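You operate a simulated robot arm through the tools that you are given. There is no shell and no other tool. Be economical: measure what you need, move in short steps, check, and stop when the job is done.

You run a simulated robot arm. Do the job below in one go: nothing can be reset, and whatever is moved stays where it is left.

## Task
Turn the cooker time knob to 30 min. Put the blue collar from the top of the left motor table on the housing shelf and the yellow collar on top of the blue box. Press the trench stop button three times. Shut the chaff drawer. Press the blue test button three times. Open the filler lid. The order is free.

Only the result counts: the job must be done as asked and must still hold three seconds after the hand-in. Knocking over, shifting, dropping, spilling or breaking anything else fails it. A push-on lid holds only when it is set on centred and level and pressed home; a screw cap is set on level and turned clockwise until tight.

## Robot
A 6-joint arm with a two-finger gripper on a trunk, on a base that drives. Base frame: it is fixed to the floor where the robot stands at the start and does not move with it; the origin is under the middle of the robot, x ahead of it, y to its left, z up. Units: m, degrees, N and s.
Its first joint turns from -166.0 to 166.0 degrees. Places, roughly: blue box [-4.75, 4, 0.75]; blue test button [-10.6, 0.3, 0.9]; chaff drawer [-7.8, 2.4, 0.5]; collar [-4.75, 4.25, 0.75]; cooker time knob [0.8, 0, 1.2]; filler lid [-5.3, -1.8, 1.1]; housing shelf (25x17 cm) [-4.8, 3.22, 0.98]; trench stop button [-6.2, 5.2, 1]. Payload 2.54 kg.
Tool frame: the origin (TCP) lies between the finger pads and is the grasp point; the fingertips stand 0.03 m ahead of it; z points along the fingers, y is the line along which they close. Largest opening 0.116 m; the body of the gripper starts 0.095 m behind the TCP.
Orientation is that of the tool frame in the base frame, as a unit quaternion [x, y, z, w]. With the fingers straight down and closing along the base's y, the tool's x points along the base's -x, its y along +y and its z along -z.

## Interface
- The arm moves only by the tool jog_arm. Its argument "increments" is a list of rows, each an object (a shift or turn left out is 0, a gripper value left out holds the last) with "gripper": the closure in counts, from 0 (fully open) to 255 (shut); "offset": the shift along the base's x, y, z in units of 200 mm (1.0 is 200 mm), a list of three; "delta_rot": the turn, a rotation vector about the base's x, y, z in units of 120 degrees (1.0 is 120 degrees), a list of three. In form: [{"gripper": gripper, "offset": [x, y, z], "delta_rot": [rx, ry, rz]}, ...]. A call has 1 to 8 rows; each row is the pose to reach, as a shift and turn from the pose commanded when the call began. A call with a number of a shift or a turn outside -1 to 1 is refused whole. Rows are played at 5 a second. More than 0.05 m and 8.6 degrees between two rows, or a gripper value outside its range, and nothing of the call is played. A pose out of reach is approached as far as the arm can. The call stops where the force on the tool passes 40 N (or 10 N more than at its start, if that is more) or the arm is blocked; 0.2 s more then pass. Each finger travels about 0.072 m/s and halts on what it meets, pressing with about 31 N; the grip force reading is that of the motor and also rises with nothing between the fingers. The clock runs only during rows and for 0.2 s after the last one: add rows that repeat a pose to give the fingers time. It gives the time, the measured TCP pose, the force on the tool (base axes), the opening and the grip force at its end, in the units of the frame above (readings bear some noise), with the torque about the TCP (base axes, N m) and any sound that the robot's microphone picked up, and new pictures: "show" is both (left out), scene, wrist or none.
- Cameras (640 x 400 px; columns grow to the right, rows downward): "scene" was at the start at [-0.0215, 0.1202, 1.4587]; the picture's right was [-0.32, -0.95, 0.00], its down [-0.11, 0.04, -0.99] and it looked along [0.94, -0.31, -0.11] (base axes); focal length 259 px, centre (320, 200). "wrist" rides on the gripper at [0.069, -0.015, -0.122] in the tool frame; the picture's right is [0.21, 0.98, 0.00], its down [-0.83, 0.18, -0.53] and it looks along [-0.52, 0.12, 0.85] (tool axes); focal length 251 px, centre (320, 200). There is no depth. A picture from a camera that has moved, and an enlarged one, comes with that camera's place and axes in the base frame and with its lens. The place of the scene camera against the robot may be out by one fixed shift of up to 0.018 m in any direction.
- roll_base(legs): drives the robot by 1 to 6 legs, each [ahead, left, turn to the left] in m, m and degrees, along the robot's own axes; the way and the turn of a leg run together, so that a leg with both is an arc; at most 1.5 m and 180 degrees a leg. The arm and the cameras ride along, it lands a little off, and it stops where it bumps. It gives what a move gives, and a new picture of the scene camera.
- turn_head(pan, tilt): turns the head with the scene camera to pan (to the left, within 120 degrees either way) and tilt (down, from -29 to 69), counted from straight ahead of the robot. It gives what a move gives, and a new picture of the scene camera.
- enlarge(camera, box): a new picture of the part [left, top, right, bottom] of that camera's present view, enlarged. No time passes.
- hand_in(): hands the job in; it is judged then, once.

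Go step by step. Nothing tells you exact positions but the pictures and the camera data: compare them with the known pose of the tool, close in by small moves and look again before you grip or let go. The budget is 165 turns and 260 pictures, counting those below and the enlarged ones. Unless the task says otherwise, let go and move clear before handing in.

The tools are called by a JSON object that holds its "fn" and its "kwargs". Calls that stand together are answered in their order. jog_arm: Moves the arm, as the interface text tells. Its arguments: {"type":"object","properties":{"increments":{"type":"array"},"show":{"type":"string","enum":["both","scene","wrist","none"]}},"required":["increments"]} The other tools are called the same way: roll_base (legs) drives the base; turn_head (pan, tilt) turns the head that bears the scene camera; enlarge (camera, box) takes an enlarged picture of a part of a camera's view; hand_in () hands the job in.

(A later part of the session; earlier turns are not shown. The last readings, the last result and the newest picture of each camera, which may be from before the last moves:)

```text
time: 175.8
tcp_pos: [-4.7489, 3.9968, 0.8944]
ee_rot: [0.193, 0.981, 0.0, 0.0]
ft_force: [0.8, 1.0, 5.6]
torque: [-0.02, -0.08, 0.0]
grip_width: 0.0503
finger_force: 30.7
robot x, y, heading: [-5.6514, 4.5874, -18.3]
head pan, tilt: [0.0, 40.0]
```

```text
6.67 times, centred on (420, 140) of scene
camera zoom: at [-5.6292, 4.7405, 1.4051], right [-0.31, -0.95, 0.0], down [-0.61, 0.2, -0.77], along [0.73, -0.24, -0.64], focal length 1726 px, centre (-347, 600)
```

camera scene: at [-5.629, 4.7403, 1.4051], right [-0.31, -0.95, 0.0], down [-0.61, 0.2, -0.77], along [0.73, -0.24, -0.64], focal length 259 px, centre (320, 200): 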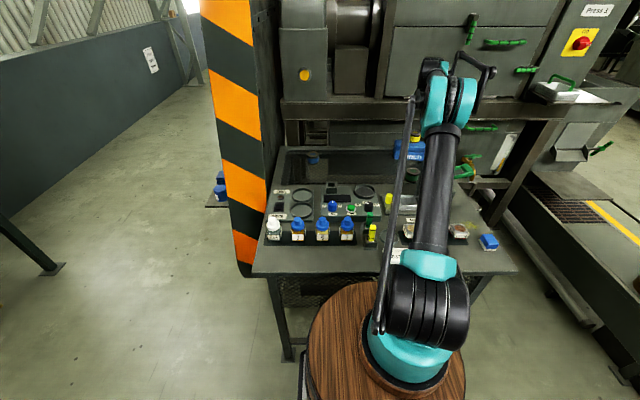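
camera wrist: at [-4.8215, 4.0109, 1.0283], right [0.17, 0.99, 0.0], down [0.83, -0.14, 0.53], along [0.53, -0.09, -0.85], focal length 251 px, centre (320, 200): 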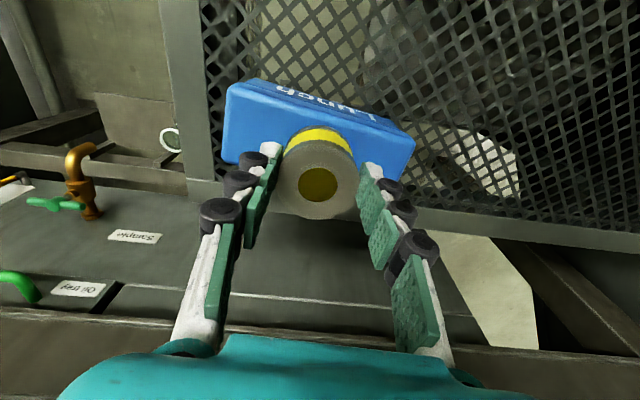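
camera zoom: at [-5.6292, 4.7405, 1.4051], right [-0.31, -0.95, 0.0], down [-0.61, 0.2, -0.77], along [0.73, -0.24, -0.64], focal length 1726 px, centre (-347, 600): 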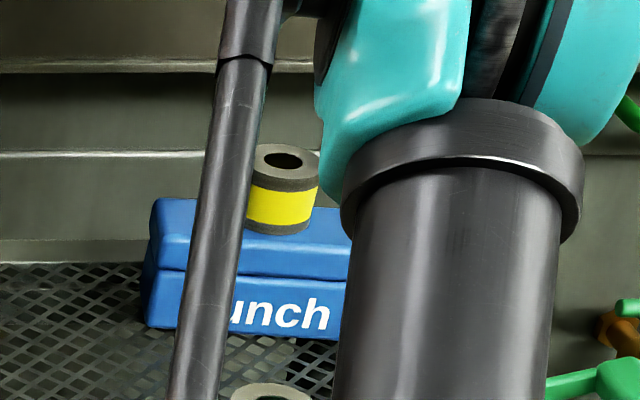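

Now it rests well on the lid with light contact. Releasing and rising straight up.

{"fn": "jog_arm", "kwargs": {"increments": [{"gripper": 180}, {"gripper": 130}, {"gripper": 90}, {"gripper": 60}, {"gripper": 60}, {"offset": [0, 0, 0.2]}, {"offset": [0, 0, 0.44]}, {"offset": [0, 0, 0.6]}]}}

{"fn": "enlarge", "kwargs": {"camera": "scene", "box": [380, 110, 460, 170]}}

```text
time: 177.6
tcp_pos: [-4.748, 3.9993, 1.0143]
ee_rot: [0.192, 0.981, 0.001, 0.0]
ft_force: [-0.4, 0.7, 0.6]
torque: [-0.03, 0.0, -0.01]
grip_width: 0.0888
finger_force: 0.0
robot x, y, heading: [-5.6531, 4.5877, -18.2]
head pan, tilt: [0.0, 40.0]
camera scene: at [-5.629, 4.7404, 1.4051], right [-0.31, -0.95, 0.0], down [-0.61, 0.2, -0.77], along [0.73, -0.24, -0.64], focal length 259 px, centre (320, 200)
camera wrist: at [-4.8164, 4.0089, 1.1364], right [0.17, 0.99, 0.0], down [0.83, -0.14, 0.53], along [0.53, -0.09, -0.85], focal length 251 px, centre (320, 200)
```

scene: 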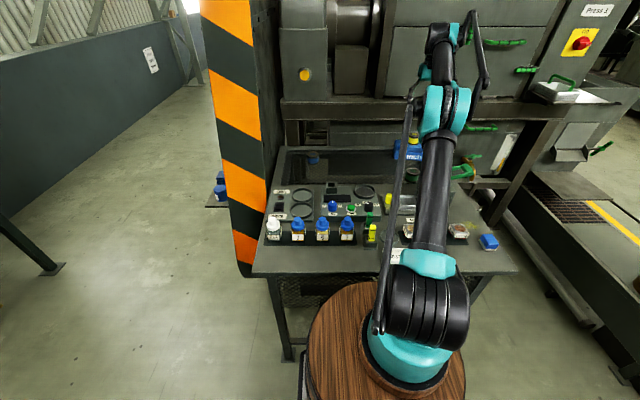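
wrist: 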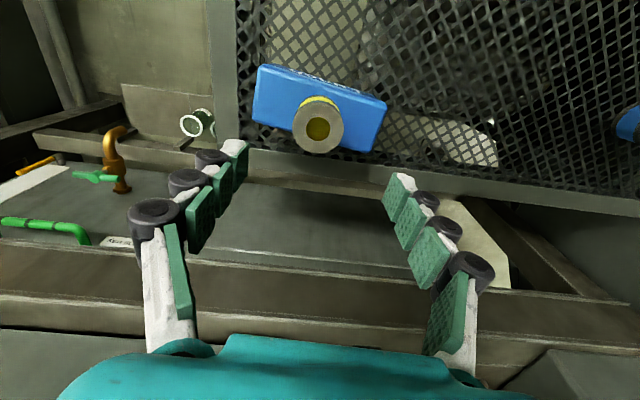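

```text
6.67 times, centred on (420, 140) of scene
camera zoom: at [-5.629, 4.7404, 1.4051], right [-0.31, -0.95, 0.0], down [-0.61, 0.2, -0.77], along [0.73, -0.24, -0.64], focal length 1726 px, centre (-347, 600)
```

zoom: 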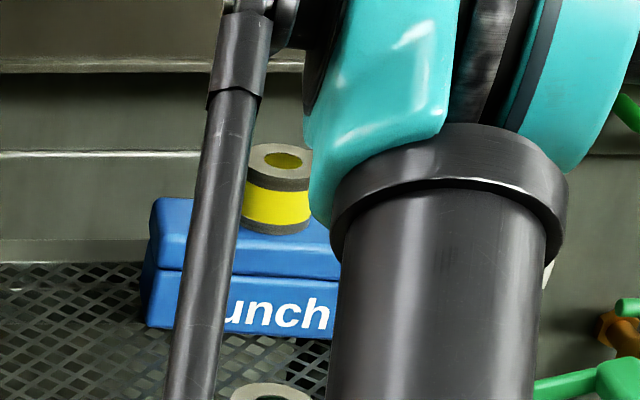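

Yellow collar done. Now go back to the blue collar at height.

{"fn": "jog_arm", "kwargs": {"increments": [{"offset": [0.05, 0.23, 0]}, {"offset": [0.1, 0.45, 0]}, {"offset": [0.15, 0.67, 0]}, {"offset": [0.2, 0.88, 0]}, {"offset": [0.25, 1.0, 0]}], "show": "none"}}

{"fn": "jog_arm", "kwargs": {"increments": [{"offset": [0.05, 0.23, 0]}, {"offset": [0.1, 0.45, 0]}, {"offset": [0.15, 0.67, 0]}, {"offset": [0.2, 0.88, 0]}, {"offset": [0.2, 1.0, 0]}], "show": "none"}}

{"fn": "jog_arm", "kwargs": {"increments": [{"offset": [0.0, 0.2, -0.1]}, {"offset": [0, 0.23, -0.3]}, {"offset": [0, 0.25, -0.5]}, {"offset": [0, 0.25, -0.55]}], "show": "wrist"}}

```text
time: 178.8
tcp_pos: [-4.698, 4.1966, 1.0144]
ee_rot: [0.193, 0.981, -0.001, 0.0]
ft_force: [0.3, -0.8, -0.1]
torque: [0.08, -0.05, 0.01]
grip_width: 0.0888
finger_force: 0.0
robot x, y, heading: [-5.6536, 4.5902, -18.6]
head pan, tilt: [0.0, 40.0]
```

```text
time: 180.0
tcp_pos: [-4.6596, 4.3976, 1.0127]
ee_rot: [0.194, 0.981, 0.0, 0.001]
ft_force: [0.7, 1.1, -0.2]
torque: [0.06, 0.02, 0.01]
grip_width: 0.089
finger_force: 0.0
robot x, y, heading: [-5.6546, 4.5866, -18.4]
head pan, tilt: [0.0, 40.0]
```

```text
time: 181.0
tcp_pos: [-4.6591, 4.4469, 0.9036]
ee_rot: [0.192, 0.981, 0.0, 0.0]
ft_force: [0.3, 0.0, -0.1]
torque: [0.01, -0.02, -0.01]
grip_width: 0.0887
finger_force: 0.0
robot x, y, heading: [-5.6532, 4.5895, -18.4]
head pan, tilt: [0.0, 40.0]
camera wrist: at [-4.7277, 4.4579, 1.0253], right [0.17, 0.99, 0.0], down [0.83, -0.14, 0.53], along [0.53, -0.09, -0.85], focal length 251 px, centre (320, 200)
```

wrist: 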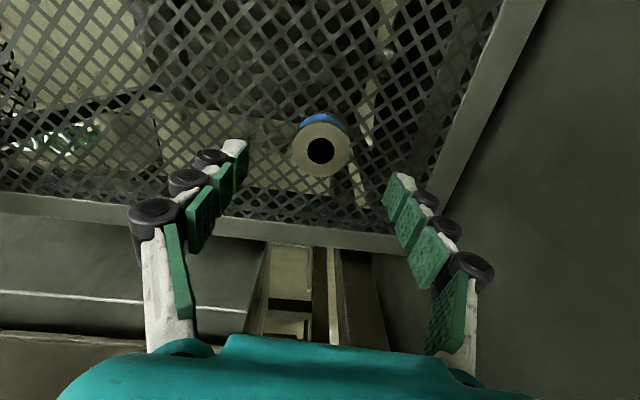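

Blue is centred between the fingers. Lowering and gripping.

{"fn": "jog_arm", "kwargs": {"increments": [{"offset": [0.015, 0.01, -0.15]}, {"offset": [0.015, 0.01, -0.3]}, {"offset": [0.015, 0.01, -0.42]}, {"offset": [0.015, 0.01, -0.42], "gripper": 130}, {"offset": [0.015, 0.01, -0.42], "gripper": 200}, {"offset": [0.015, 0.01, -0.42], "gripper": 200}, {"offset": [0.015, 0.01, -0.42], "gripper": 200}], "show": "none"}}

{"fn": "jog_arm", "kwargs": {"increments": [{"offset": [0, 0, 0.23]}, {"offset": [0, 0, 0.46]}, {"offset": [0, 0, 0.69]}, {"offset": [0, 0, 0.9]}, {"offset": [-0.2, 0, 1.0]}, {"offset": [-0.4, 0, 1.0]}, {"offset": [-0.6, 0, 1.0]}, {"offset": [-0.8, 0, 1.0]}]}}

```text
time: 182.6
tcp_pos: [-4.6567, 4.4481, 0.8201]
ee_rot: [0.192, 0.981, 0.0, -0.001]
ft_force: [-0.8, -0.4, 0.3]
torque: [0.03, 0.03, 0.03]
grip_width: 0.0501
finger_force: 30.8
robot x, y, heading: [-5.652, 4.5877, -18.1]
head pan, tilt: [0.0, 40.0]
```

```text
time: 184.4
tcp_pos: [-4.8135, 4.4504, 1.0201]
ee_rot: [0.193, 0.981, 0.0, -0.001]
ft_force: [-0.1, 0.4, -2.9]
torque: [0.06, 0.08, 0.02]
grip_width: 0.0498
finger_force: 30.7
robot x, y, heading: [-5.657, 4.5889, -18.3]
head pan, tilt: [0.0, 40.0]
camera scene: at [-5.6285, 4.7404, 1.4051], right [-0.31, -0.95, 0.0], down [-0.61, 0.2, -0.77], along [0.73, -0.24, -0.64], focal length 259 px, centre (320, 200)
camera wrist: at [-4.8827, 4.4612, 1.1421], right [0.17, 0.99, 0.0], down [0.83, -0.14, 0.53], along [0.53, -0.09, -0.85], focal length 251 px, centre (320, 200)
```

scene: 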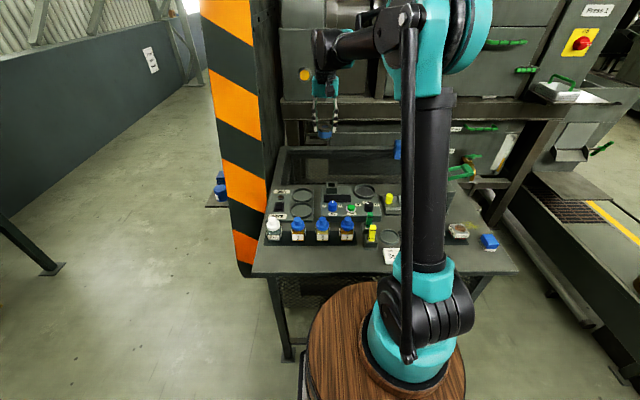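
wrist: 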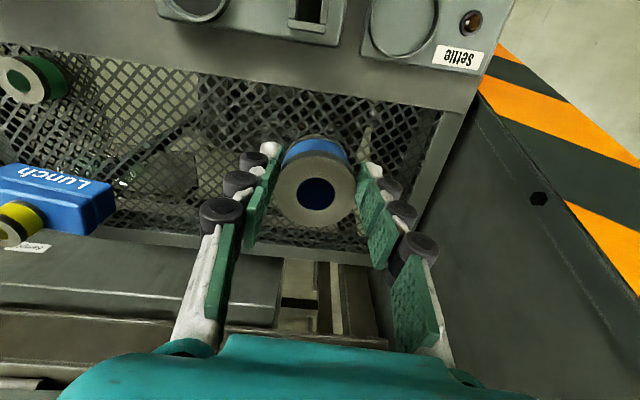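

Blue collar held. Raise, retract, then move the base back, right, and forward to reach the housing shelf.

{"fn": "jog_arm", "kwargs": {"increments": [{"offset": [-0.15, 0.05, 0.15]}, {"offset": [-0.3, 0.1, 0.3]}, {"offset": [-0.45, 0.15, 0.45]}, {"offset": [-0.6, 0.2, 0.6]}, {"offset": [-0.8, 0.27, 0.7]}, {"offset": [-1.0, 0.33, 0.75]}], "show": "none"}}

{"fn": "roll_base", "kwargs": {"legs": [[-0.3, 0, 0], [0, -0.72, 0]]}}

{"fn": "turn_head", "kwargs": {"pan": 10, "tilt": 40}}

```text
time: 185.8
tcp_pos: [-5.0157, 4.5145, 1.1695]
ee_rot: [0.193, 0.981, 0.001, -0.001]
ft_force: [0.4, 0.4, -1.8]
torque: [0.03, 0.11, -0.01]
grip_width: 0.05
finger_force: 31.4
robot x, y, heading: [-5.6541, 4.591, -18.2]
head pan, tilt: [0.0, 40.0]
```

```text
time: 191.4
tcp_pos: [-5.5131, 3.9375, 1.1696]
ee_rot: [0.18, 0.984, 0.0, 0.0]
ft_force: [-0.1, 0.5, -1.7]
torque: [0.0, 0.05, 0.02]
grip_width: 0.0497
finger_force: 31.1
robot x, y, heading: [-6.1498, 3.9912, -17.1]
head pan, tilt: [0.0, 40.0]
camera scene: at [-6.1308, 4.1469, 1.4051], right [-0.29, -0.96, 0.0], down [-0.61, 0.19, -0.77], along [0.73, -0.22, -0.64], focal length 259 px, centre (320, 200)
```

scene: 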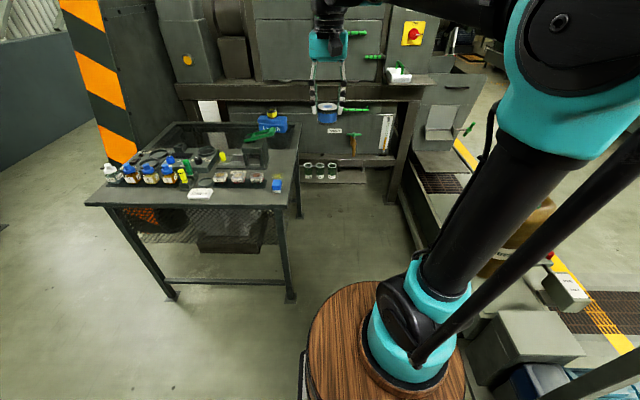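

```text
time: 192.1
tcp_pos: [-5.5118, 3.9365, 1.1689]
ee_rot: [0.18, 0.984, 0.0, 0.0]
ft_force: [-0.1, 0.7, -2.0]
torque: [0.02, 0.02, 0.02]
grip_width: 0.0496
finger_force: 30.5
robot x, y, heading: [-6.1531, 3.9907, -17.0]
head pan, tilt: [10.0, 40.0]
camera scene: at [-6.1277, 4.1614, 1.4051], right [-0.12, -0.99, 0.0], down [-0.64, 0.08, -0.77], along [0.76, -0.09, -0.64], focal length 259 px, centre (320, 200)
```

scene: 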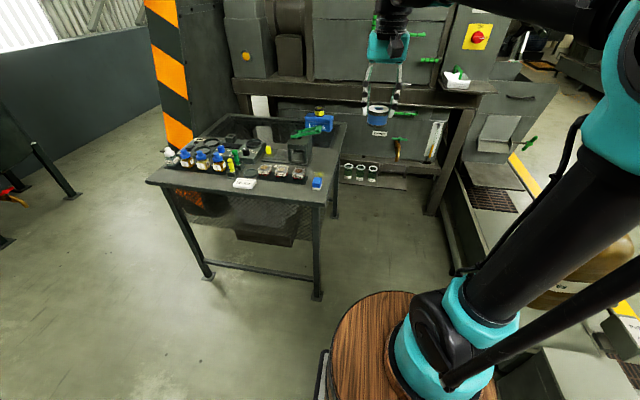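

The corridor ahead is clear. Driving forward 0.45 m toward the shelf.

{"fn": "roll_base", "kwargs": {"legs": [[0.45, 0, -1]]}}

{"fn": "turn_head", "kwargs": {"pan": -10, "tilt": 25}}

{"fn": "enlarge", "kwargs": {"camera": "scene", "box": [280, 100, 440, 200]}}

```text
time: 194.8
tcp_pos: [-5.0771, 3.7921, 1.1685]
ee_rot: [0.187, 0.982, 0.0, 0.0]
ft_force: [-0.2, 0.5, -1.9]
torque: [-0.02, 0.05, -0.01]
grip_width: 0.0496
finger_force: 30.9
robot x, y, heading: [-5.7173, 3.8618, -17.4]
head pan, tilt: [10.0, 40.0]
camera scene: at [-5.6899, 4.0253, 1.4051], right [-0.13, -0.99, 0.0], down [-0.64, 0.09, -0.77], along [0.76, -0.1, -0.64], focal length 259 px, centre (320, 200)
```

scene: 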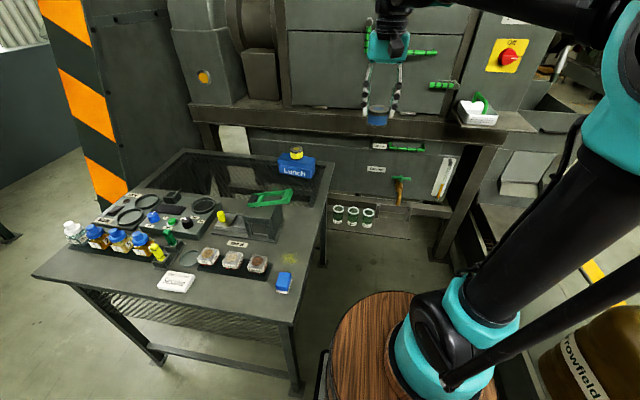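

```text
time: 195.7
tcp_pos: [-5.077, 3.7914, 1.1702]
ee_rot: [0.187, 0.982, -0.001, 0.0]
ft_force: [1.1, -1.0, -2.4]
torque: [0.0, -0.01, 0.0]
grip_width: 0.0497
finger_force: 31.1
robot x, y, heading: [-5.7159, 3.8562, -17.6]
head pan, tilt: [-10.0, 25.0]
camera scene: at [-5.6926, 3.9939, 1.4284], right [-0.46, -0.89, 0.0], down [-0.37, 0.2, -0.91], along [0.8, -0.42, -0.42], focal length 259 px, centre (320, 200)
```

scene: 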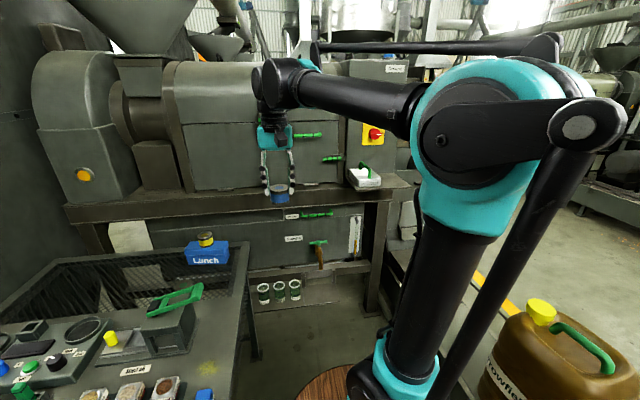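

```text
4.00 times, centred on (360, 150) of scene
camera zoom: at [-5.6926, 3.9939, 1.4284], right [-0.46, -0.89, 0.0], down [-0.37, 0.2, -0.91], along [0.8, -0.42, -0.42], focal length 1036 px, centre (160, 400)
```

zoom: 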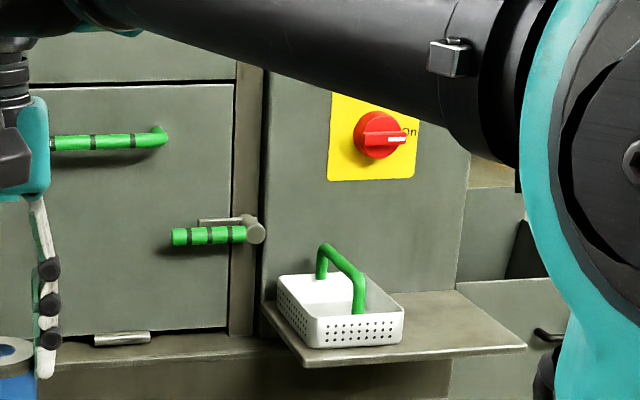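

The shelf's right half is free (basket on the left). Target for the collar ≈ (-4.83, 3.15), shelf top ≈0.99. Moving the base slightly closer first.

{"fn": "roll_base", "kwargs": {"legs": [[0.11, -0.05, 0]]}}

{"fn": "jog_arm", "kwargs": {"increments": [{"offset": [0.02, -0.22, 0]}, {"offset": [0.04, -0.44, 0]}, {"offset": [0.06, -0.66, 0]}, {"offset": [0.08, -0.88, 0]}, {"offset": [0.1, -1.0, 0]}], "show": "none"}}

{"fn": "jog_arm", "kwargs": {"increments": [{"offset": [0.02, -0.22, 0]}, {"offset": [0.04, -0.44, 0]}, {"offset": [0.06, -0.66, 0]}, {"offset": [0.06, -0.8, 0]}]}}

```text
time: 196.9
tcp_pos: [-4.9877, 3.7112, 1.1699]
ee_rot: [0.187, 0.982, 0.001, 0.0]
ft_force: [0.1, -0.1, -1.8]
torque: [0.04, 0.03, 0.02]
grip_width: 0.0493
finger_force: 31.0
robot x, y, heading: [-5.6221, 3.7759, -17.7]
head pan, tilt: [-10.0, 25.0]
camera scene: at [-5.6028, 3.9125, 1.4284], right [-0.46, -0.89, 0.0], down [-0.37, 0.2, -0.91], along [0.8, -0.42, -0.42], focal length 259 px, centre (320, 200)
```

scene: 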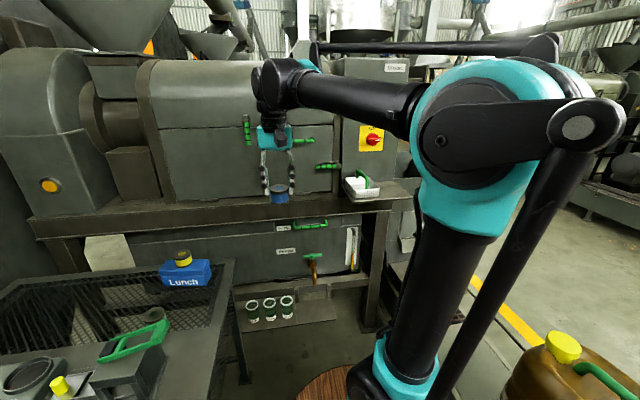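

```text
time: 198.1
tcp_pos: [-4.9695, 3.5096, 1.173]
ee_rot: [0.187, 0.982, 0.0, 0.0]
ft_force: [-0.6, -0.1, -2.3]
torque: [-0.03, -0.04, 0.02]
grip_width: 0.0491
finger_force: 30.7
robot x, y, heading: [-5.628, 3.777, -17.5]
head pan, tilt: [-10.0, 25.0]
```

```text
time: 199.1
tcp_pos: [-4.9553, 3.3515, 1.1701]
ee_rot: [0.187, 0.982, 0.0, 0.001]
ft_force: [0.3, -0.9, -3.1]
torque: [0.0, 0.02, 0.01]
grip_width: 0.0495
finger_force: 31.2
robot x, y, heading: [-5.6242, 3.7778, -17.8]
head pan, tilt: [-10.0, 25.0]
camera scene: at [-5.603, 3.9127, 1.4284], right [-0.46, -0.89, 0.0], down [-0.37, 0.2, -0.91], along [0.8, -0.42, -0.42], focal length 259 px, centre (320, 200)
camera wrist: at [-5.0244, 3.3614, 1.2923], right [0.16, 0.99, 0.0], down [0.83, -0.14, 0.53], along [0.53, -0.08, -0.85], focal length 251 px, centre (320, 200)
```

scene: 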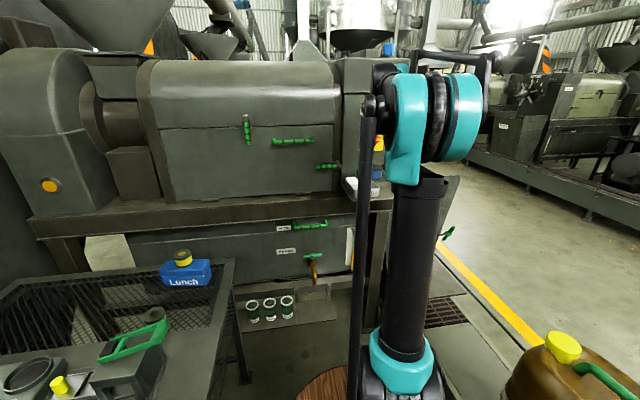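
wrist: 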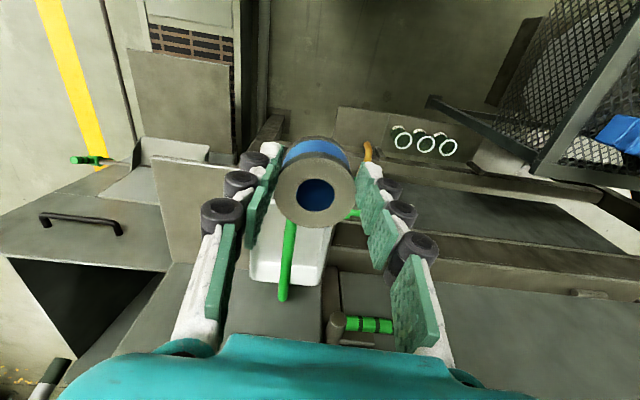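

Shelf corners agree with the earlier estimate. Moving over the target at height, going sideways first, clear of the basket handle.

{"fn": "jog_arm", "kwargs": {"increments": [{"offset": [0, -0.23, 0]}, {"offset": [0, -0.46, 0]}, {"offset": [0.05, -0.68, 0]}, {"offset": [0.15, -0.88, 0]}, {"offset": [0.3, -0.97, 0]}, {"offset": [0.45, -0.99, 0]}, {"offset": [0.6, -0.99, 0]}, {"offset": [0.615, -0.99, 0]}]}}

```text
time: 200.9
tcp_pos: [-4.8394, 3.1537, 1.1674]
ee_rot: [0.187, 0.982, 0.0, 0.0]
ft_force: [-0.2, 0.5, -2.9]
torque: [0.03, 0.02, 0.0]
grip_width: 0.0491
finger_force: 30.7
out of reach, approached as far as the arm can: row 7, 8
robot x, y, heading: [-5.6247, 3.7759, -17.5]
head pan, tilt: [-10.0, 25.0]
camera scene: at [-5.6029, 3.9124, 1.4284], right [-0.46, -0.89, 0.0], down [-0.37, 0.2, -0.91], along [0.8, -0.42, -0.42], focal length 259 px, centre (320, 200)
camera wrist: at [-4.9079, 3.1646, 1.2896], right [0.16, 0.99, 0.0], down [0.83, -0.14, 0.53], along [0.53, -0.09, -0.85], focal length 251 px, centre (320, 200)
```

scene: 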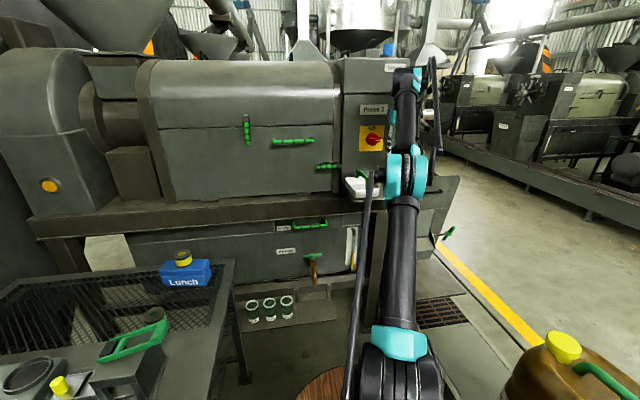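
wrist: 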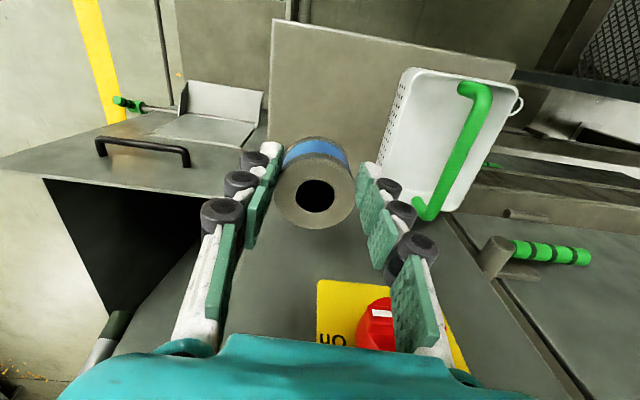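

Very good: the collar would land in the middle of the free area, clear of the basket. Lowering to just above the shelf.

{"fn": "jog_arm", "kwargs": {"increments": [{"offset": [0, 0, -0.2]}, {"offset": [0, 0, -0.4]}, {"offset": [0, 0, -0.55]}]}}

```text
time: 201.7
tcp_pos: [-4.8418, 3.1547, 1.057]
ee_rot: [0.187, 0.982, 0.0, 0.0]
ft_force: [-0.5, 0.0, -1.6]
torque: [0.02, 0.0, 0.01]
grip_width: 0.0493
finger_force: 31.0
robot x, y, heading: [-5.6251, 3.7766, -17.6]
head pan, tilt: [-10.0, 25.0]
camera scene: at [-5.6029, 3.9124, 1.4284], right [-0.46, -0.89, 0.0], down [-0.37, 0.2, -0.91], along [0.8, -0.42, -0.42], focal length 259 px, centre (320, 200)
camera wrist: at [-4.9092, 3.1653, 1.1785], right [0.16, 0.99, 0.0], down [0.83, -0.14, 0.53], along [0.53, -0.08, -0.85], focal length 251 px, centre (320, 200)
```

scene: 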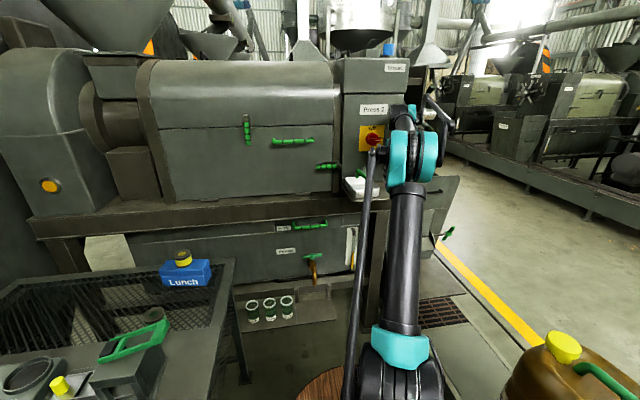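
wrist: 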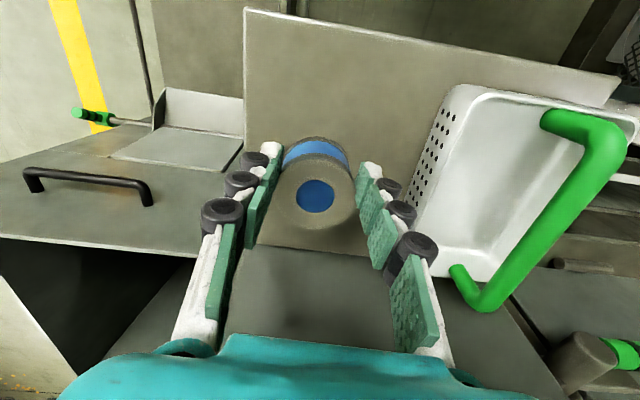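

Clear on both sides. Lowering to contact.

{"fn": "jog_arm", "kwargs": {"increments": [{"offset": [0, 0, -0.04]}, {"offset": [0, 0, -0.07]}, {"offset": [0, 0, -0.09]}, {"offset": [0, 0, -0.105]}, {"offset": [0, 0, -0.115]}], "show": "wrist"}}

```text
time: 202.9
tcp_pos: [-4.8401, 3.1554, 1.0359]
ee_rot: [0.188, 0.982, 0.0, 0.0]
ft_force: [-10.0, 3.6, 24.2]
torque: [-0.02, 0.05, -0.03]
grip_width: 0.0484
finger_force: 30.6
robot x, y, heading: [-5.6286, 3.7752, -17.6]
head pan, tilt: [-10.0, 25.0]
camera wrist: at [-4.9088, 3.1652, 1.1574], right [0.16, 0.99, 0.0], down [0.83, -0.14, 0.53], along [0.53, -0.09, -0.85], focal length 251 px, centre (320, 200)
```

wrist: 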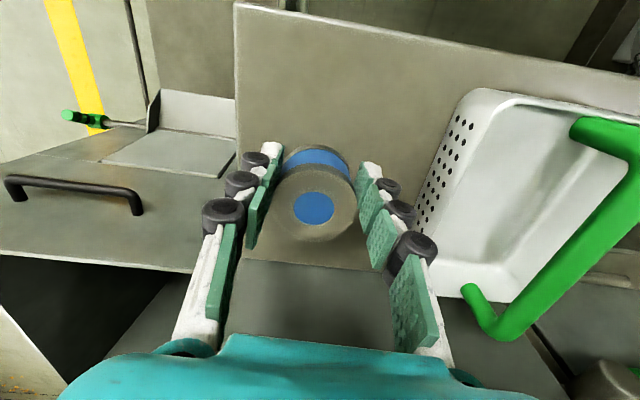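

Firm contact. Relieving 1 mm, opening just enough (basket is ~2 cm from the right finger), then rising.

{"fn": "jog_arm", "kwargs": {"increments": [{"offset": [0, 0, 0.008], "gripper": 190}, {"offset": [0, 0, 0.008], "gripper": 150}, {"offset": [0, 0, 0.008], "gripper": 112}, {"offset": [0, 0, 0.008], "gripper": 112}, {"offset": [0, 0, 0.15]}, {"offset": [0, 0, 0.35]}, {"offset": [0, 0, 0.55]}, {"offset": [0, 0, 0.7]}], "show": "wrist"}}

```text
time: 204.7
tcp_pos: [-4.8432, 3.1597, 1.1677]
ee_rot: [0.188, 0.982, 0.0, -0.001]
ft_force: [1.5, -1.2, -0.6]
torque: [0.03, 0.1, 0.02]
grip_width: 0.0649
finger_force: 0.0
out of reach, approached as far as the arm can: row 8
robot x, y, heading: [-5.6268, 3.7786, -17.8]
head pan, tilt: [-10.0, 25.0]
camera wrist: at [-4.9121, 3.1695, 1.2902], right [0.16, 0.99, 0.0], down [0.84, -0.14, 0.53], along [0.53, -0.08, -0.85], focal length 251 px, centre (320, 200)
```

wrist: 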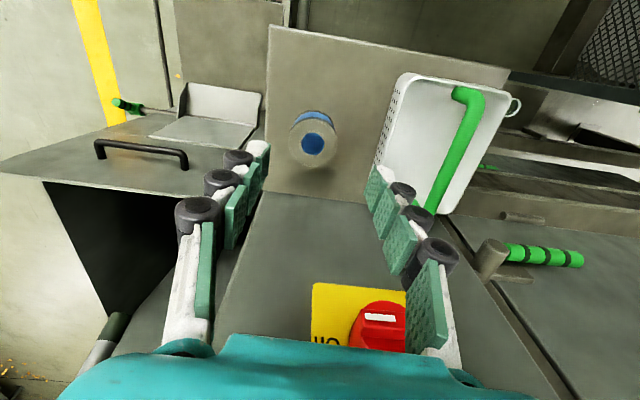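

Blue collar stands on the shelf and the basket is untouched. Retracting the arm to centre before driving to the stop button.

{"fn": "jog_arm", "kwargs": {"increments": [{"offset": [-0.2, 0.07, 0.03]}, {"offset": [-0.35, 0.15, 0.05]}, {"offset": [-0.5, 0.3, 0.05]}, {"offset": [-0.6, 0.5, 0.05]}, {"offset": [-0.7, 0.7, 0.05]}, {"offset": [-0.8, 0.9, 0.05]}, {"offset": [-0.85, 1.0, 0.05]}], "show": "none"}}

{"fn": "jog_arm", "kwargs": {"increments": [{"offset": [-0.1, 0.2, 0]}, {"offset": [-0.15, 0.42, 0]}, {"offset": [-0.2, 0.64, 0]}, {"offset": [-0.2, 0.8, 0]}], "show": "none"}}

{"fn": "roll_base", "kwargs": {"legs": [[-0.6, 0, 0]]}}

{"fn": "turn_head", "kwargs": {"pan": 100, "tilt": 20}}

```text
time: 206.3
tcp_pos: [-5.0127, 3.3592, 1.1801]
ee_rot: [0.188, 0.982, 0.0, 0.0]
ft_force: [-0.4, -1.0, -0.5]
torque: [0.0, 0.04, 0.01]
grip_width: 0.0651
finger_force: 0.1
robot x, y, heading: [-5.6253, 3.7777, -17.5]
head pan, tilt: [-10.0, 25.0]
```

```text
time: 207.3
tcp_pos: [-5.0544, 3.5195, 1.1797]
ee_rot: [0.188, 0.982, 0.0, 0.001]
ft_force: [0.6, -0.1, -0.7]
torque: [0.02, -0.02, 0.0]
grip_width: 0.0652
finger_force: 0.0
robot x, y, heading: [-5.6291, 3.7751, -17.6]
head pan, tilt: [-10.0, 25.0]
```

```text
time: 210.7
tcp_pos: [-5.6315, 3.7038, 1.1784]
ee_rot: [0.186, 0.982, 0.001, 0.0]
ft_force: [-0.3, 0.8, -0.3]
torque: [0.0, 0.01, 0.05]
grip_width: 0.0652
finger_force: 0.1
robot x, y, heading: [-6.2028, 3.9646, -17.9]
head pan, tilt: [-10.0, 25.0]
camera scene: at [-6.1806, 4.0962, 1.4284], right [-0.46, -0.89, 0.0], down [-0.37, 0.2, -0.91], along [0.8, -0.42, -0.42], focal length 259 px, centre (320, 200)
```

scene: 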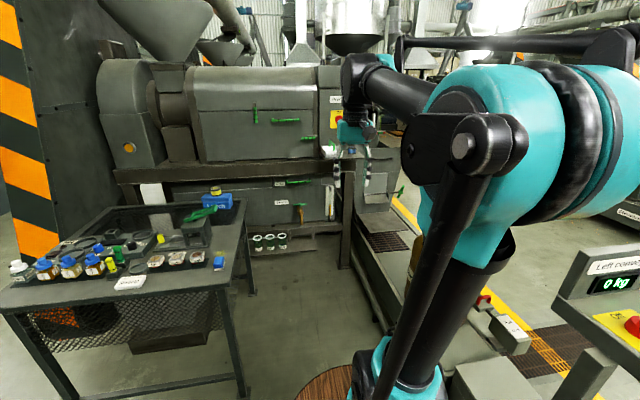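

```text
time: 212.6
tcp_pos: [-5.6312, 3.7052, 1.1781]
ee_rot: [0.186, 0.982, 0.0, 0.0]
ft_force: [0.3, -0.1, -0.3]
torque: [0.0, 0.02, -0.03]
grip_width: 0.0651
finger_force: 0.1
robot x, y, heading: [-6.2048, 3.959, -17.4]
head pan, tilt: [100.0, 20.0]
camera scene: at [-6.2498, 4.2312, 1.4365], right [0.99, -0.13, 0.0], down [-0.05, -0.34, -0.94], along [0.12, 0.93, -0.34], focal length 259 px, centre (320, 200)
```

scene: 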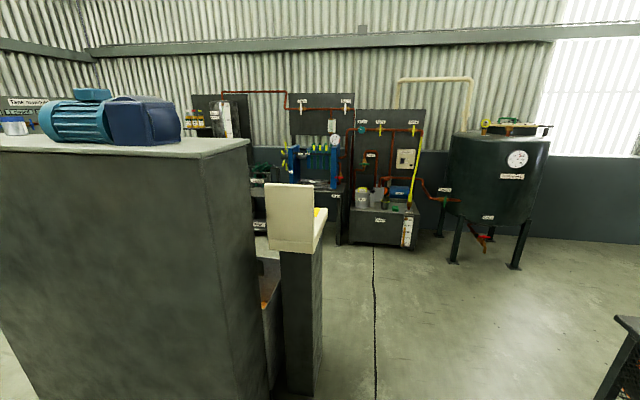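

The pedestal's panel faces the far (+y) side. I'll tuck the arm a little, drive through the gap between pedestal and table, and turn to face it.

{"fn": "jog_arm", "kwargs": {"increments": [{"offset": [-0.2, 0.08, 0.1], "gripper": 255}, {"offset": [-0.4, 0.2, 0.2]}, {"offset": [-0.6, 0.3, 0.3]}, {"offset": [-0.6, 0.3, 0.5]}], "show": "none"}}

{"fn": "roll_base", "kwargs": {"legs": [[0, 0, 107.5], [0.45, -0.45, 0], [0.65, -0.12, 0]]}}

```text
refused: row 2 steps farther than a row can; nothing moved
```

```text
time: 223.9
tcp_pos: [-5.5664, 5.6812, 1.1767]
ee_rot: [-0.683, 0.73, 0.0, 0.0]
ft_force: [0.8, -0.5, 0.2]
torque: [-0.03, -0.04, -0.02]
grip_width: 0.0651
finger_force: 0.1
robot x, y, heading: [-5.6364, 5.0555, 90.0]
head pan, tilt: [100.0, 20.0]
camera scene: at [-5.8663, 4.9201, 1.4365], right [-0.18, 0.98, 0.0], down [0.34, 0.06, -0.94], along [-0.93, -0.17, -0.34], focal length 259 px, centre (320, 200)
```

scene: 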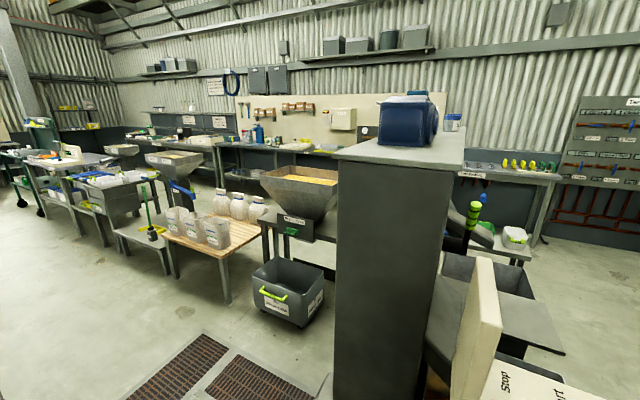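

Passed the gap; I can see a "Stop" label on the console. Continue and turn to face it.

{"fn": "roll_base", "kwargs": {"legs": [[0.75, 0.1, 0], [0, 0, 80], [0, 0, 81.5]]}}

{"fn": "turn_head", "kwargs": {"pan": 0, "tilt": 30}}

```text
time: 234.9
tcp_pos: [-6.004, 5.2461, 1.1781]
ee_rot: [0.831, 0.556, 0.0, 0.0]
ft_force: [-0.3, 0.4, -0.3]
torque: [-0.02, 0.02, -0.03]
grip_width: 0.0653
finger_force: 0.1
robot x, y, heading: [-5.7361, 5.8164, -108.6]
head pan, tilt: [100.0, 20.0]
camera scene: at [-5.4562, 5.8651, 1.4365], right [-0.15, -0.99, 0.0], down [-0.34, 0.05, -0.94], along [0.93, -0.14, -0.34], focal length 259 px, centre (320, 200)
```

scene: 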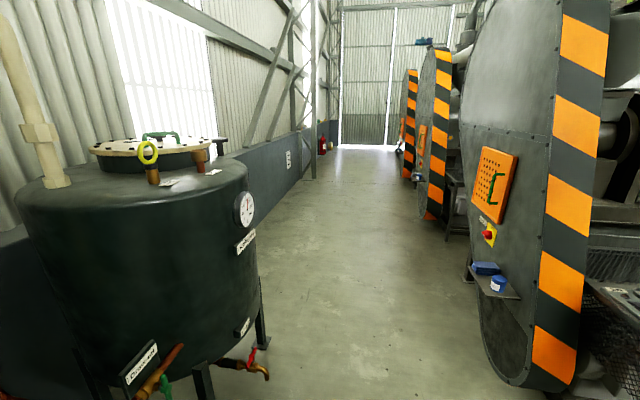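

```text
time: 236.7
tcp_pos: [-6.0066, 5.2457, 1.1787]
ee_rot: [0.831, 0.556, 0.001, -0.001]
ft_force: [-0.1, 0.1, 0.7]
torque: [-0.02, -0.01, -0.02]
grip_width: 0.0652
finger_force: 0.0
robot x, y, heading: [-5.7409, 5.8157, -108.6]
head pan, tilt: [0.0, 30.0]
camera scene: at [-5.5771, 5.7933, 1.4205], right [-0.95, 0.32, 0.0], down [0.16, 0.47, -0.87], along [-0.28, -0.82, -0.5], focal length 259 px, centre (320, 200)
```

scene: 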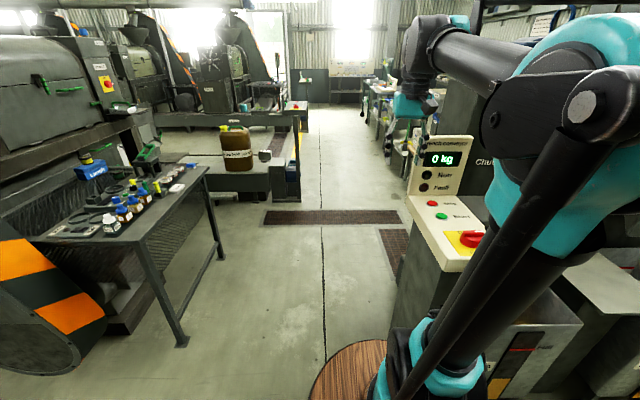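

The console has a red and a green button plus a main switch. Zooming.

{"fn": "enlarge", "kwargs": {"camera": "scene", "box": [390, 120, 502, 280]}}

{"fn": "enlarge", "kwargs": {"camera": "scene", "box": [410, 190, 474, 230]}}

```text
2.50 times, centred on (446, 200) of scene
camera zoom: at [-5.5771, 5.7933, 1.4205], right [-0.95, 0.32, 0.0], down [0.16, 0.47, -0.87], along [-0.28, -0.82, -0.5], focal length 647 px, centre (5, 200)
```

zoom: 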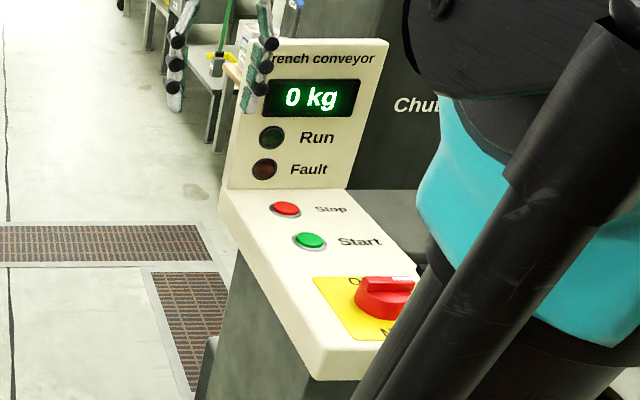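

```text
10.00 times, centred on (442, 210) of scene
camera zoom: at [-5.5771, 5.7933, 1.4205], right [-0.95, 0.32, 0.0], down [0.16, 0.47, -0.87], along [-0.28, -0.82, -0.5], focal length 2589 px, centre (-900, 100)
```

zoom: 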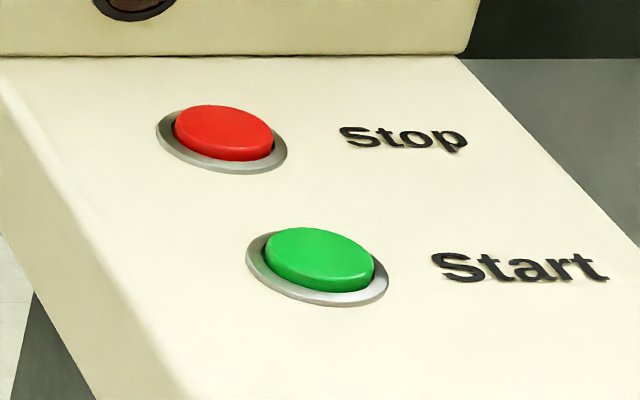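

The red Stop of the "Trench conveyor" console is near (-6.15, 5.22, ~0.98). I'll close the fingers, tilt the tool slightly forward, and approach above it.

{"fn": "jog_arm", "kwargs": {"increments": [{"gripper": 255, "offset": [-0.05, 0.05, 0], "delta_rot": [-0.05, 0.017, 0]}, {"offset": [-0.15, 0.08, 0], "delta_rot": [-0.1, 0.034, 0]}, {"offset": [-0.3, 0.1, 0], "delta_rot": [-0.15, 0.05, 0]}, {"offset": [-0.45, 0.08, 0], "delta_rot": [-0.197, 0.066, 0]}, {"offset": [-0.6, 0.05, -0.1], "delta_rot": [-0.197, 0.066, 0]}, {"offset": [-0.65, 0.05, -0.2], "delta_rot": [-0.197, 0.066, 0]}]}}

```text
time: 238.1
tcp_pos: [-6.1356, 5.2565, 1.1378]
ee_rot: [0.812, 0.543, -0.171, 0.133]
ft_force: [0.0, -0.3, 0.2]
torque: [-0.07, 0.01, -0.01]
grip_width: 0.0
finger_force: 28.4
robot x, y, heading: [-5.7379, 5.8151, -108.7]
head pan, tilt: [0.0, 30.0]
camera scene: at [-5.577, 5.7933, 1.4205], right [-0.95, 0.32, 0.0], down [0.16, 0.47, -0.87], along [-0.28, -0.82, -0.5], focal length 259 px, centre (320, 200)
camera wrist: at [-6.1071, 5.3671, 1.2196], right [0.98, -0.19, -0.06], down [-0.05, -0.55, 0.84], along [-0.19, -0.82, -0.54], focal length 251 px, centre (320, 200)
```

scene: 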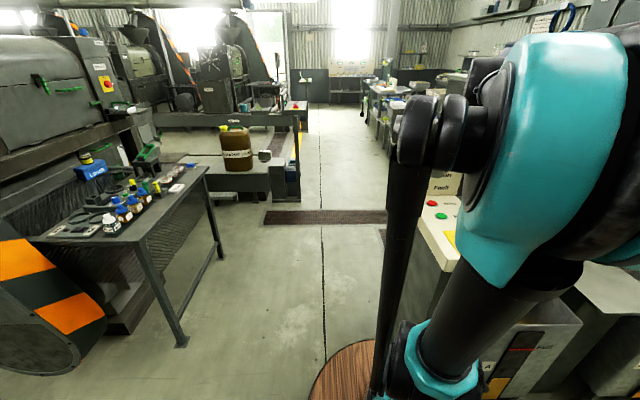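
wrist: 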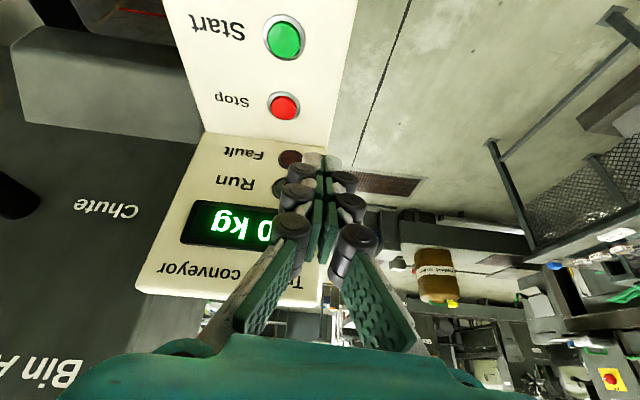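

Triangulated Stop button ≈ (-6.205, 5.18, 0.953). Moving to a pre-press point 4 cm off.

{"fn": "jog_arm", "kwargs": {"increments": [{"offset": [-0.15, -0.08, -0.1]}, {"offset": [-0.3, -0.18, -0.25]}, {"offset": [-0.3, -0.24, -0.45]}, {"offset": [-0.3, -0.24, -0.6]}], "show": "wrist"}}

{"fn": "enlarge", "kwargs": {"camera": "wrist", "box": [240, 80, 400, 180]}}

```text
time: 239.1
tcp_pos: [-6.1957, 5.2056, 1.0184]
ee_rot: [0.812, 0.543, -0.17, 0.132]
ft_force: [0.3, -0.4, 0.4]
torque: [-0.03, 0.01, -0.02]
grip_width: 0.0001
finger_force: 28.6
robot x, y, heading: [-5.7382, 5.8147, -108.4]
head pan, tilt: [0.0, 30.0]
camera wrist: at [-6.1677, 5.3183, 1.0995], right [0.98, -0.19, -0.06], down [-0.05, -0.55, 0.84], along [-0.19, -0.82, -0.54], focal length 251 px, centre (320, 200)
```

wrist: 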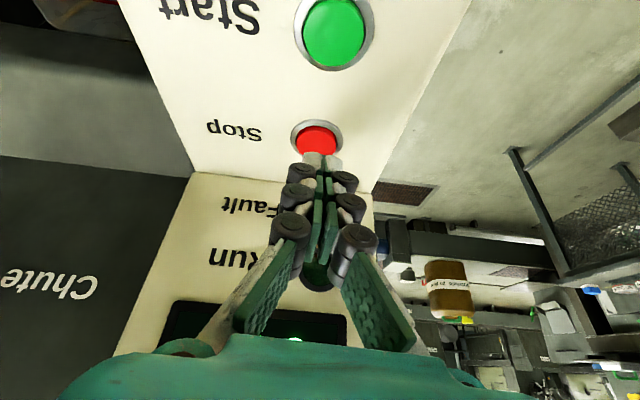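

```text
4.00 times, centred on (320, 130) of wrist
camera zoom: at [-6.1677, 5.3183, 1.0995], right [0.98, -0.19, -0.06], down [-0.05, -0.55, 0.84], along [-0.19, -0.82, -0.54], focal length 1006 px, centre (320, 480)
```

zoom: 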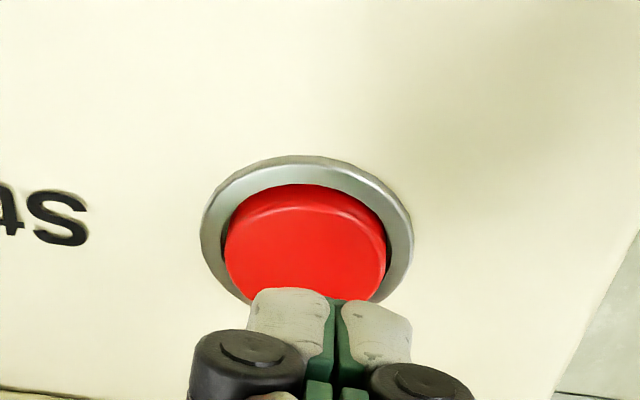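

Aligned with the Stop button along the tool axis. First press.

{"fn": "jog_arm", "kwargs": {"increments": [{"offset": [-0.016, -0.05, -0.12]}, {"offset": [-0.022, -0.066, -0.16]}, {"offset": [-0.025, -0.074, -0.18]}, {"offset": [-0.028, -0.082, -0.2]}, {"offset": [-0.03, -0.09, -0.22]}], "show": "wrist"}}

```text
time: 240.2
tcp_pos: [-6.2017, 5.191, 0.9774]
ee_rot: [0.812, 0.543, -0.171, 0.133]
ft_force: [6.2, 9.3, 28.5]
torque: [0.28, -0.11, -0.07]
grip_width: 0.0061
finger_force: 28.5
robot x, y, heading: [-5.7374, 5.8096, -108.5]
head pan, tilt: [0.0, 30.0]
heard: click
stopped in row 5: the force on the tool passed its limit at 53 N (the readings are from after the stop); the commanded pose is now the measured one
camera wrist: at [-6.1735, 5.3023, 1.0602], right [0.98, -0.19, -0.06], down [-0.05, -0.54, 0.84], along [-0.19, -0.82, -0.54], focal length 251 px, centre (320, 200)
```

wrist: 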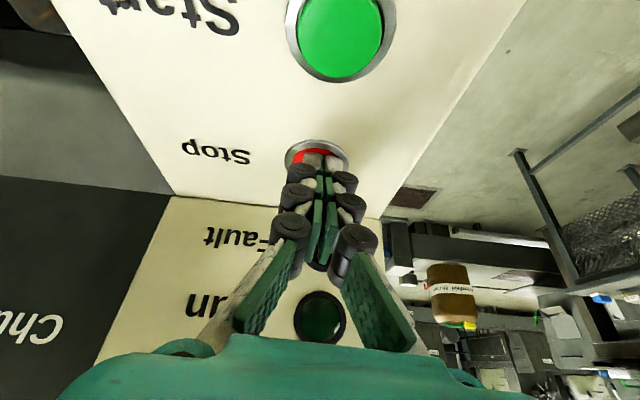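

A click: press 1. Releasing, then pressing again.

{"fn": "jog_arm", "kwargs": {"increments": [{"offset": [0.008, 0.02, 0.05]}, {"offset": [0.0135, 0.04, 0.1]}, {"offset": [0.0135, 0.04, 0.1]}], "show": "none"}}

{"fn": "enlarge", "kwargs": {"camera": "wrist", "box": [240, 80, 400, 180]}}

```text
time: 241.0
tcp_pos: [-6.2001, 5.1989, 0.9987]
ee_rot: [0.812, 0.542, -0.171, 0.132]
ft_force: [0.4, -0.2, -0.2]
torque: [-0.01, 0.0, 0.0]
grip_width: 0.0002
finger_force: 28.7
robot x, y, heading: [-5.7404, 5.8145, -108.6]
head pan, tilt: [0.0, 30.0]
```

```text
4.00 times, centred on (320, 130) of wrist
camera zoom: at [-6.1722, 5.3096, 1.0793], right [0.98, -0.19, -0.06], down [-0.05, -0.55, 0.84], along [-0.19, -0.82, -0.54], focal length 1006 px, centre (320, 480)
```

zoom: 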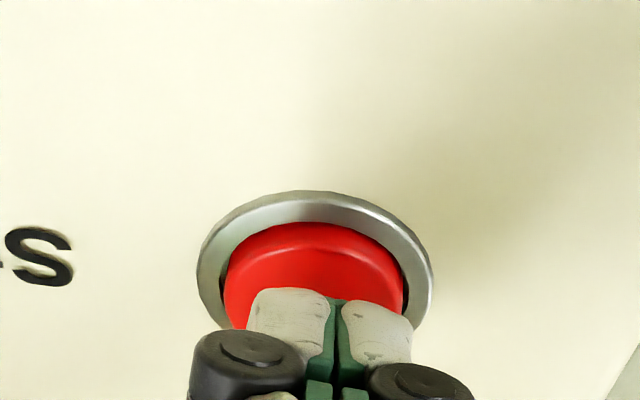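

The button popped back up. Press 2, release, within one call.

{"fn": "jog_arm", "kwargs": {"increments": [{"offset": [-0.007, -0.02, -0.05]}, {"offset": [-0.012, -0.036, -0.085]}, {"offset": [-0.0135, -0.04, -0.1]}, {"offset": [-0.0135, -0.04, -0.1]}], "show": "none"}}

```text
time: 242.0
tcp_pos: [-6.2028, 5.1909, 0.979]
ee_rot: [0.812, 0.542, -0.172, 0.133]
ft_force: [-2.7, 8.4, 37.8]
torque: [0.25, 0.15, -0.05]
grip_width: 0.0062
finger_force: 28.2
robot x, y, heading: [-5.7419, 5.8145, -108.6]
head pan, tilt: [0.0, 30.0]
heard: click
```

Click 2. Release.

{"fn": "jog_arm", "kwargs": {"increments": [{"offset": [0.007, 0.02, 0.05]}, {"offset": [0.0135, 0.04, 0.1]}, {"offset": [0.0135, 0.04, 0.1]}], "show": "none"}}

{"fn": "jog_arm", "kwargs": {"increments": [{"offset": [-0.007, -0.02, -0.05]}, {"offset": [-0.012, -0.036, -0.085]}, {"offset": [-0.0135, -0.04, -0.1]}, {"offset": [-0.0135, -0.04, -0.1]}], "show": "none"}}

{"fn": "jog_arm", "kwargs": {"increments": [{"offset": [0.02, 0.06, 0.13]}, {"offset": [0.04, 0.12, 0.3]}, {"offset": [0.1, 0.25, 0.5]}, {"offset": [0.15, 0.35, 0.7]}], "show": "wrist"}}

```text
time: 242.8
tcp_pos: [-6.1992, 5.198, 0.9985]
ee_rot: [0.812, 0.542, -0.171, 0.133]
ft_force: [-0.9, 0.9, 0.6]
torque: [0.01, -0.01, 0.02]
grip_width: 0.0
finger_force: 28.7
robot x, y, heading: [-5.7381, 5.8169, -108.5]
head pan, tilt: [0.0, 30.0]
```

```text
time: 243.8
tcp_pos: [-6.2019, 5.1902, 0.979]
ee_rot: [0.812, 0.543, -0.171, 0.132]
ft_force: [1.9, 8.1, 27.6]
torque: [0.22, 0.0, -0.08]
grip_width: 0.0062
finger_force: 28.6
robot x, y, heading: [-5.7373, 5.8139, -108.4]
head pan, tilt: [0.0, 30.0]
heard: click
```

```text
time: 244.8
tcp_pos: [-6.1706, 5.2594, 1.1174]
ee_rot: [0.812, 0.543, -0.171, 0.132]
ft_force: [0.0, -0.7, -0.3]
torque: [0.02, 0.01, -0.02]
grip_width: 0.0
finger_force: 29.1
robot x, y, heading: [-5.7411, 5.8136, -108.7]
head pan, tilt: [0.0, 30.0]
camera wrist: at [-6.1432, 5.3709, 1.1985], right [0.98, -0.19, -0.06], down [-0.05, -0.55, 0.84], along [-0.19, -0.82, -0.54], focal length 251 px, centre (320, 200)
```

wrist: 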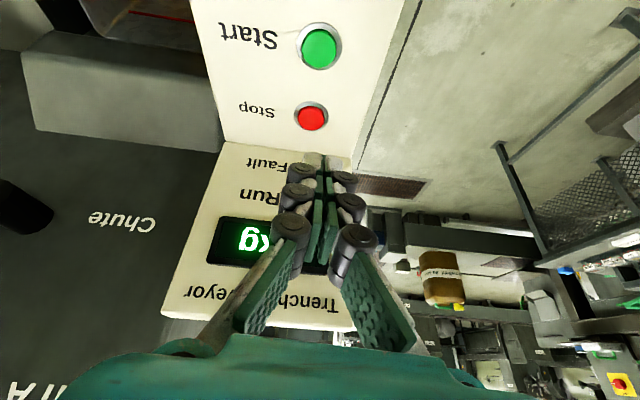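

Three clicks heard: trench stop done. Now raise and tuck the arm for travel.

{"fn": "jog_arm", "kwargs": {"increments": [{"offset": [0.05, 0.1, 0.2], "delta_rot": [0.05, -0.017, 0]}, {"offset": [0.1, 0.2, 0.4], "delta_rot": [0.1, -0.034, 0]}, {"offset": [0.2, 0.3, 0.55], "delta_rot": [0.15, -0.05, 0]}, {"offset": [0.35, 0.35, 0.7], "delta_rot": [0.197, -0.066, 0]}, {"offset": [0.5, 0.4, 0.85], "delta_rot": [0.197, -0.066, 0]}, {"offset": [0.6, 0.5, 1.0], "delta_rot": [0.197, -0.066, 0]}, {"offset": [0.75, 0.6, 1.0], "delta_rot": [0.197, -0.066, 0]}], "show": "none"}}

{"fn": "roll_base", "kwargs": {"legs": [[0, 0, 18.6], [0.85, 0.12, 0], [0.6, -0.2, 0], [0.35, -0.4, 0], [0, 0, -70]]}}

```text
time: 246.4
tcp_pos: [-6.024, 5.3796, 1.3178]
ee_rot: [0.831, 0.556, 0.0, 0.0]
ft_force: [-1.2, -0.1, 0.1]
torque: [0.05, -0.06, -0.02]
grip_width: 0.0
finger_force: 28.4
robot x, y, heading: [-5.7412, 5.8121, -108.8]
head pan, tilt: [0.0, 30.0]
```

```text
time: 260.9
tcp_pos: [-6.7198, 3.9685, 1.3172]
ee_rot: [0.991, 0.134, 0.0, 0.001]
ft_force: [-0.6, -0.1, 0.2]
torque: [0.05, 0.01, 0.01]
grip_width: 0.0001
finger_force: 28.8
robot x, y, heading: [-6.2037, 4.0128, -160.3]
head pan, tilt: [0.0, 30.0]
camera scene: at [-6.1146, 3.8788, 1.4205], right [-0.33, 0.94, 0.0], down [0.47, 0.17, -0.87], along [-0.82, -0.29, -0.5], focal length 259 px, centre (320, 200)
```

scene: 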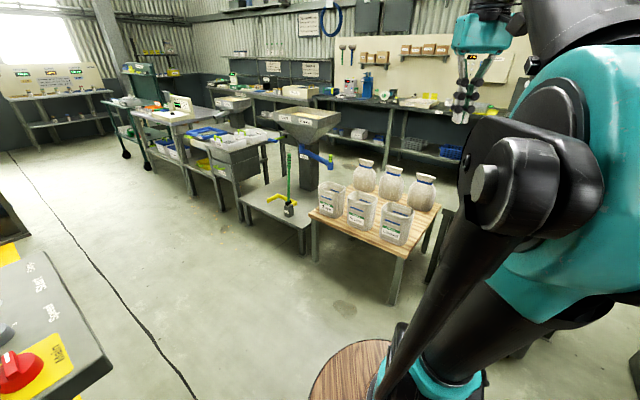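

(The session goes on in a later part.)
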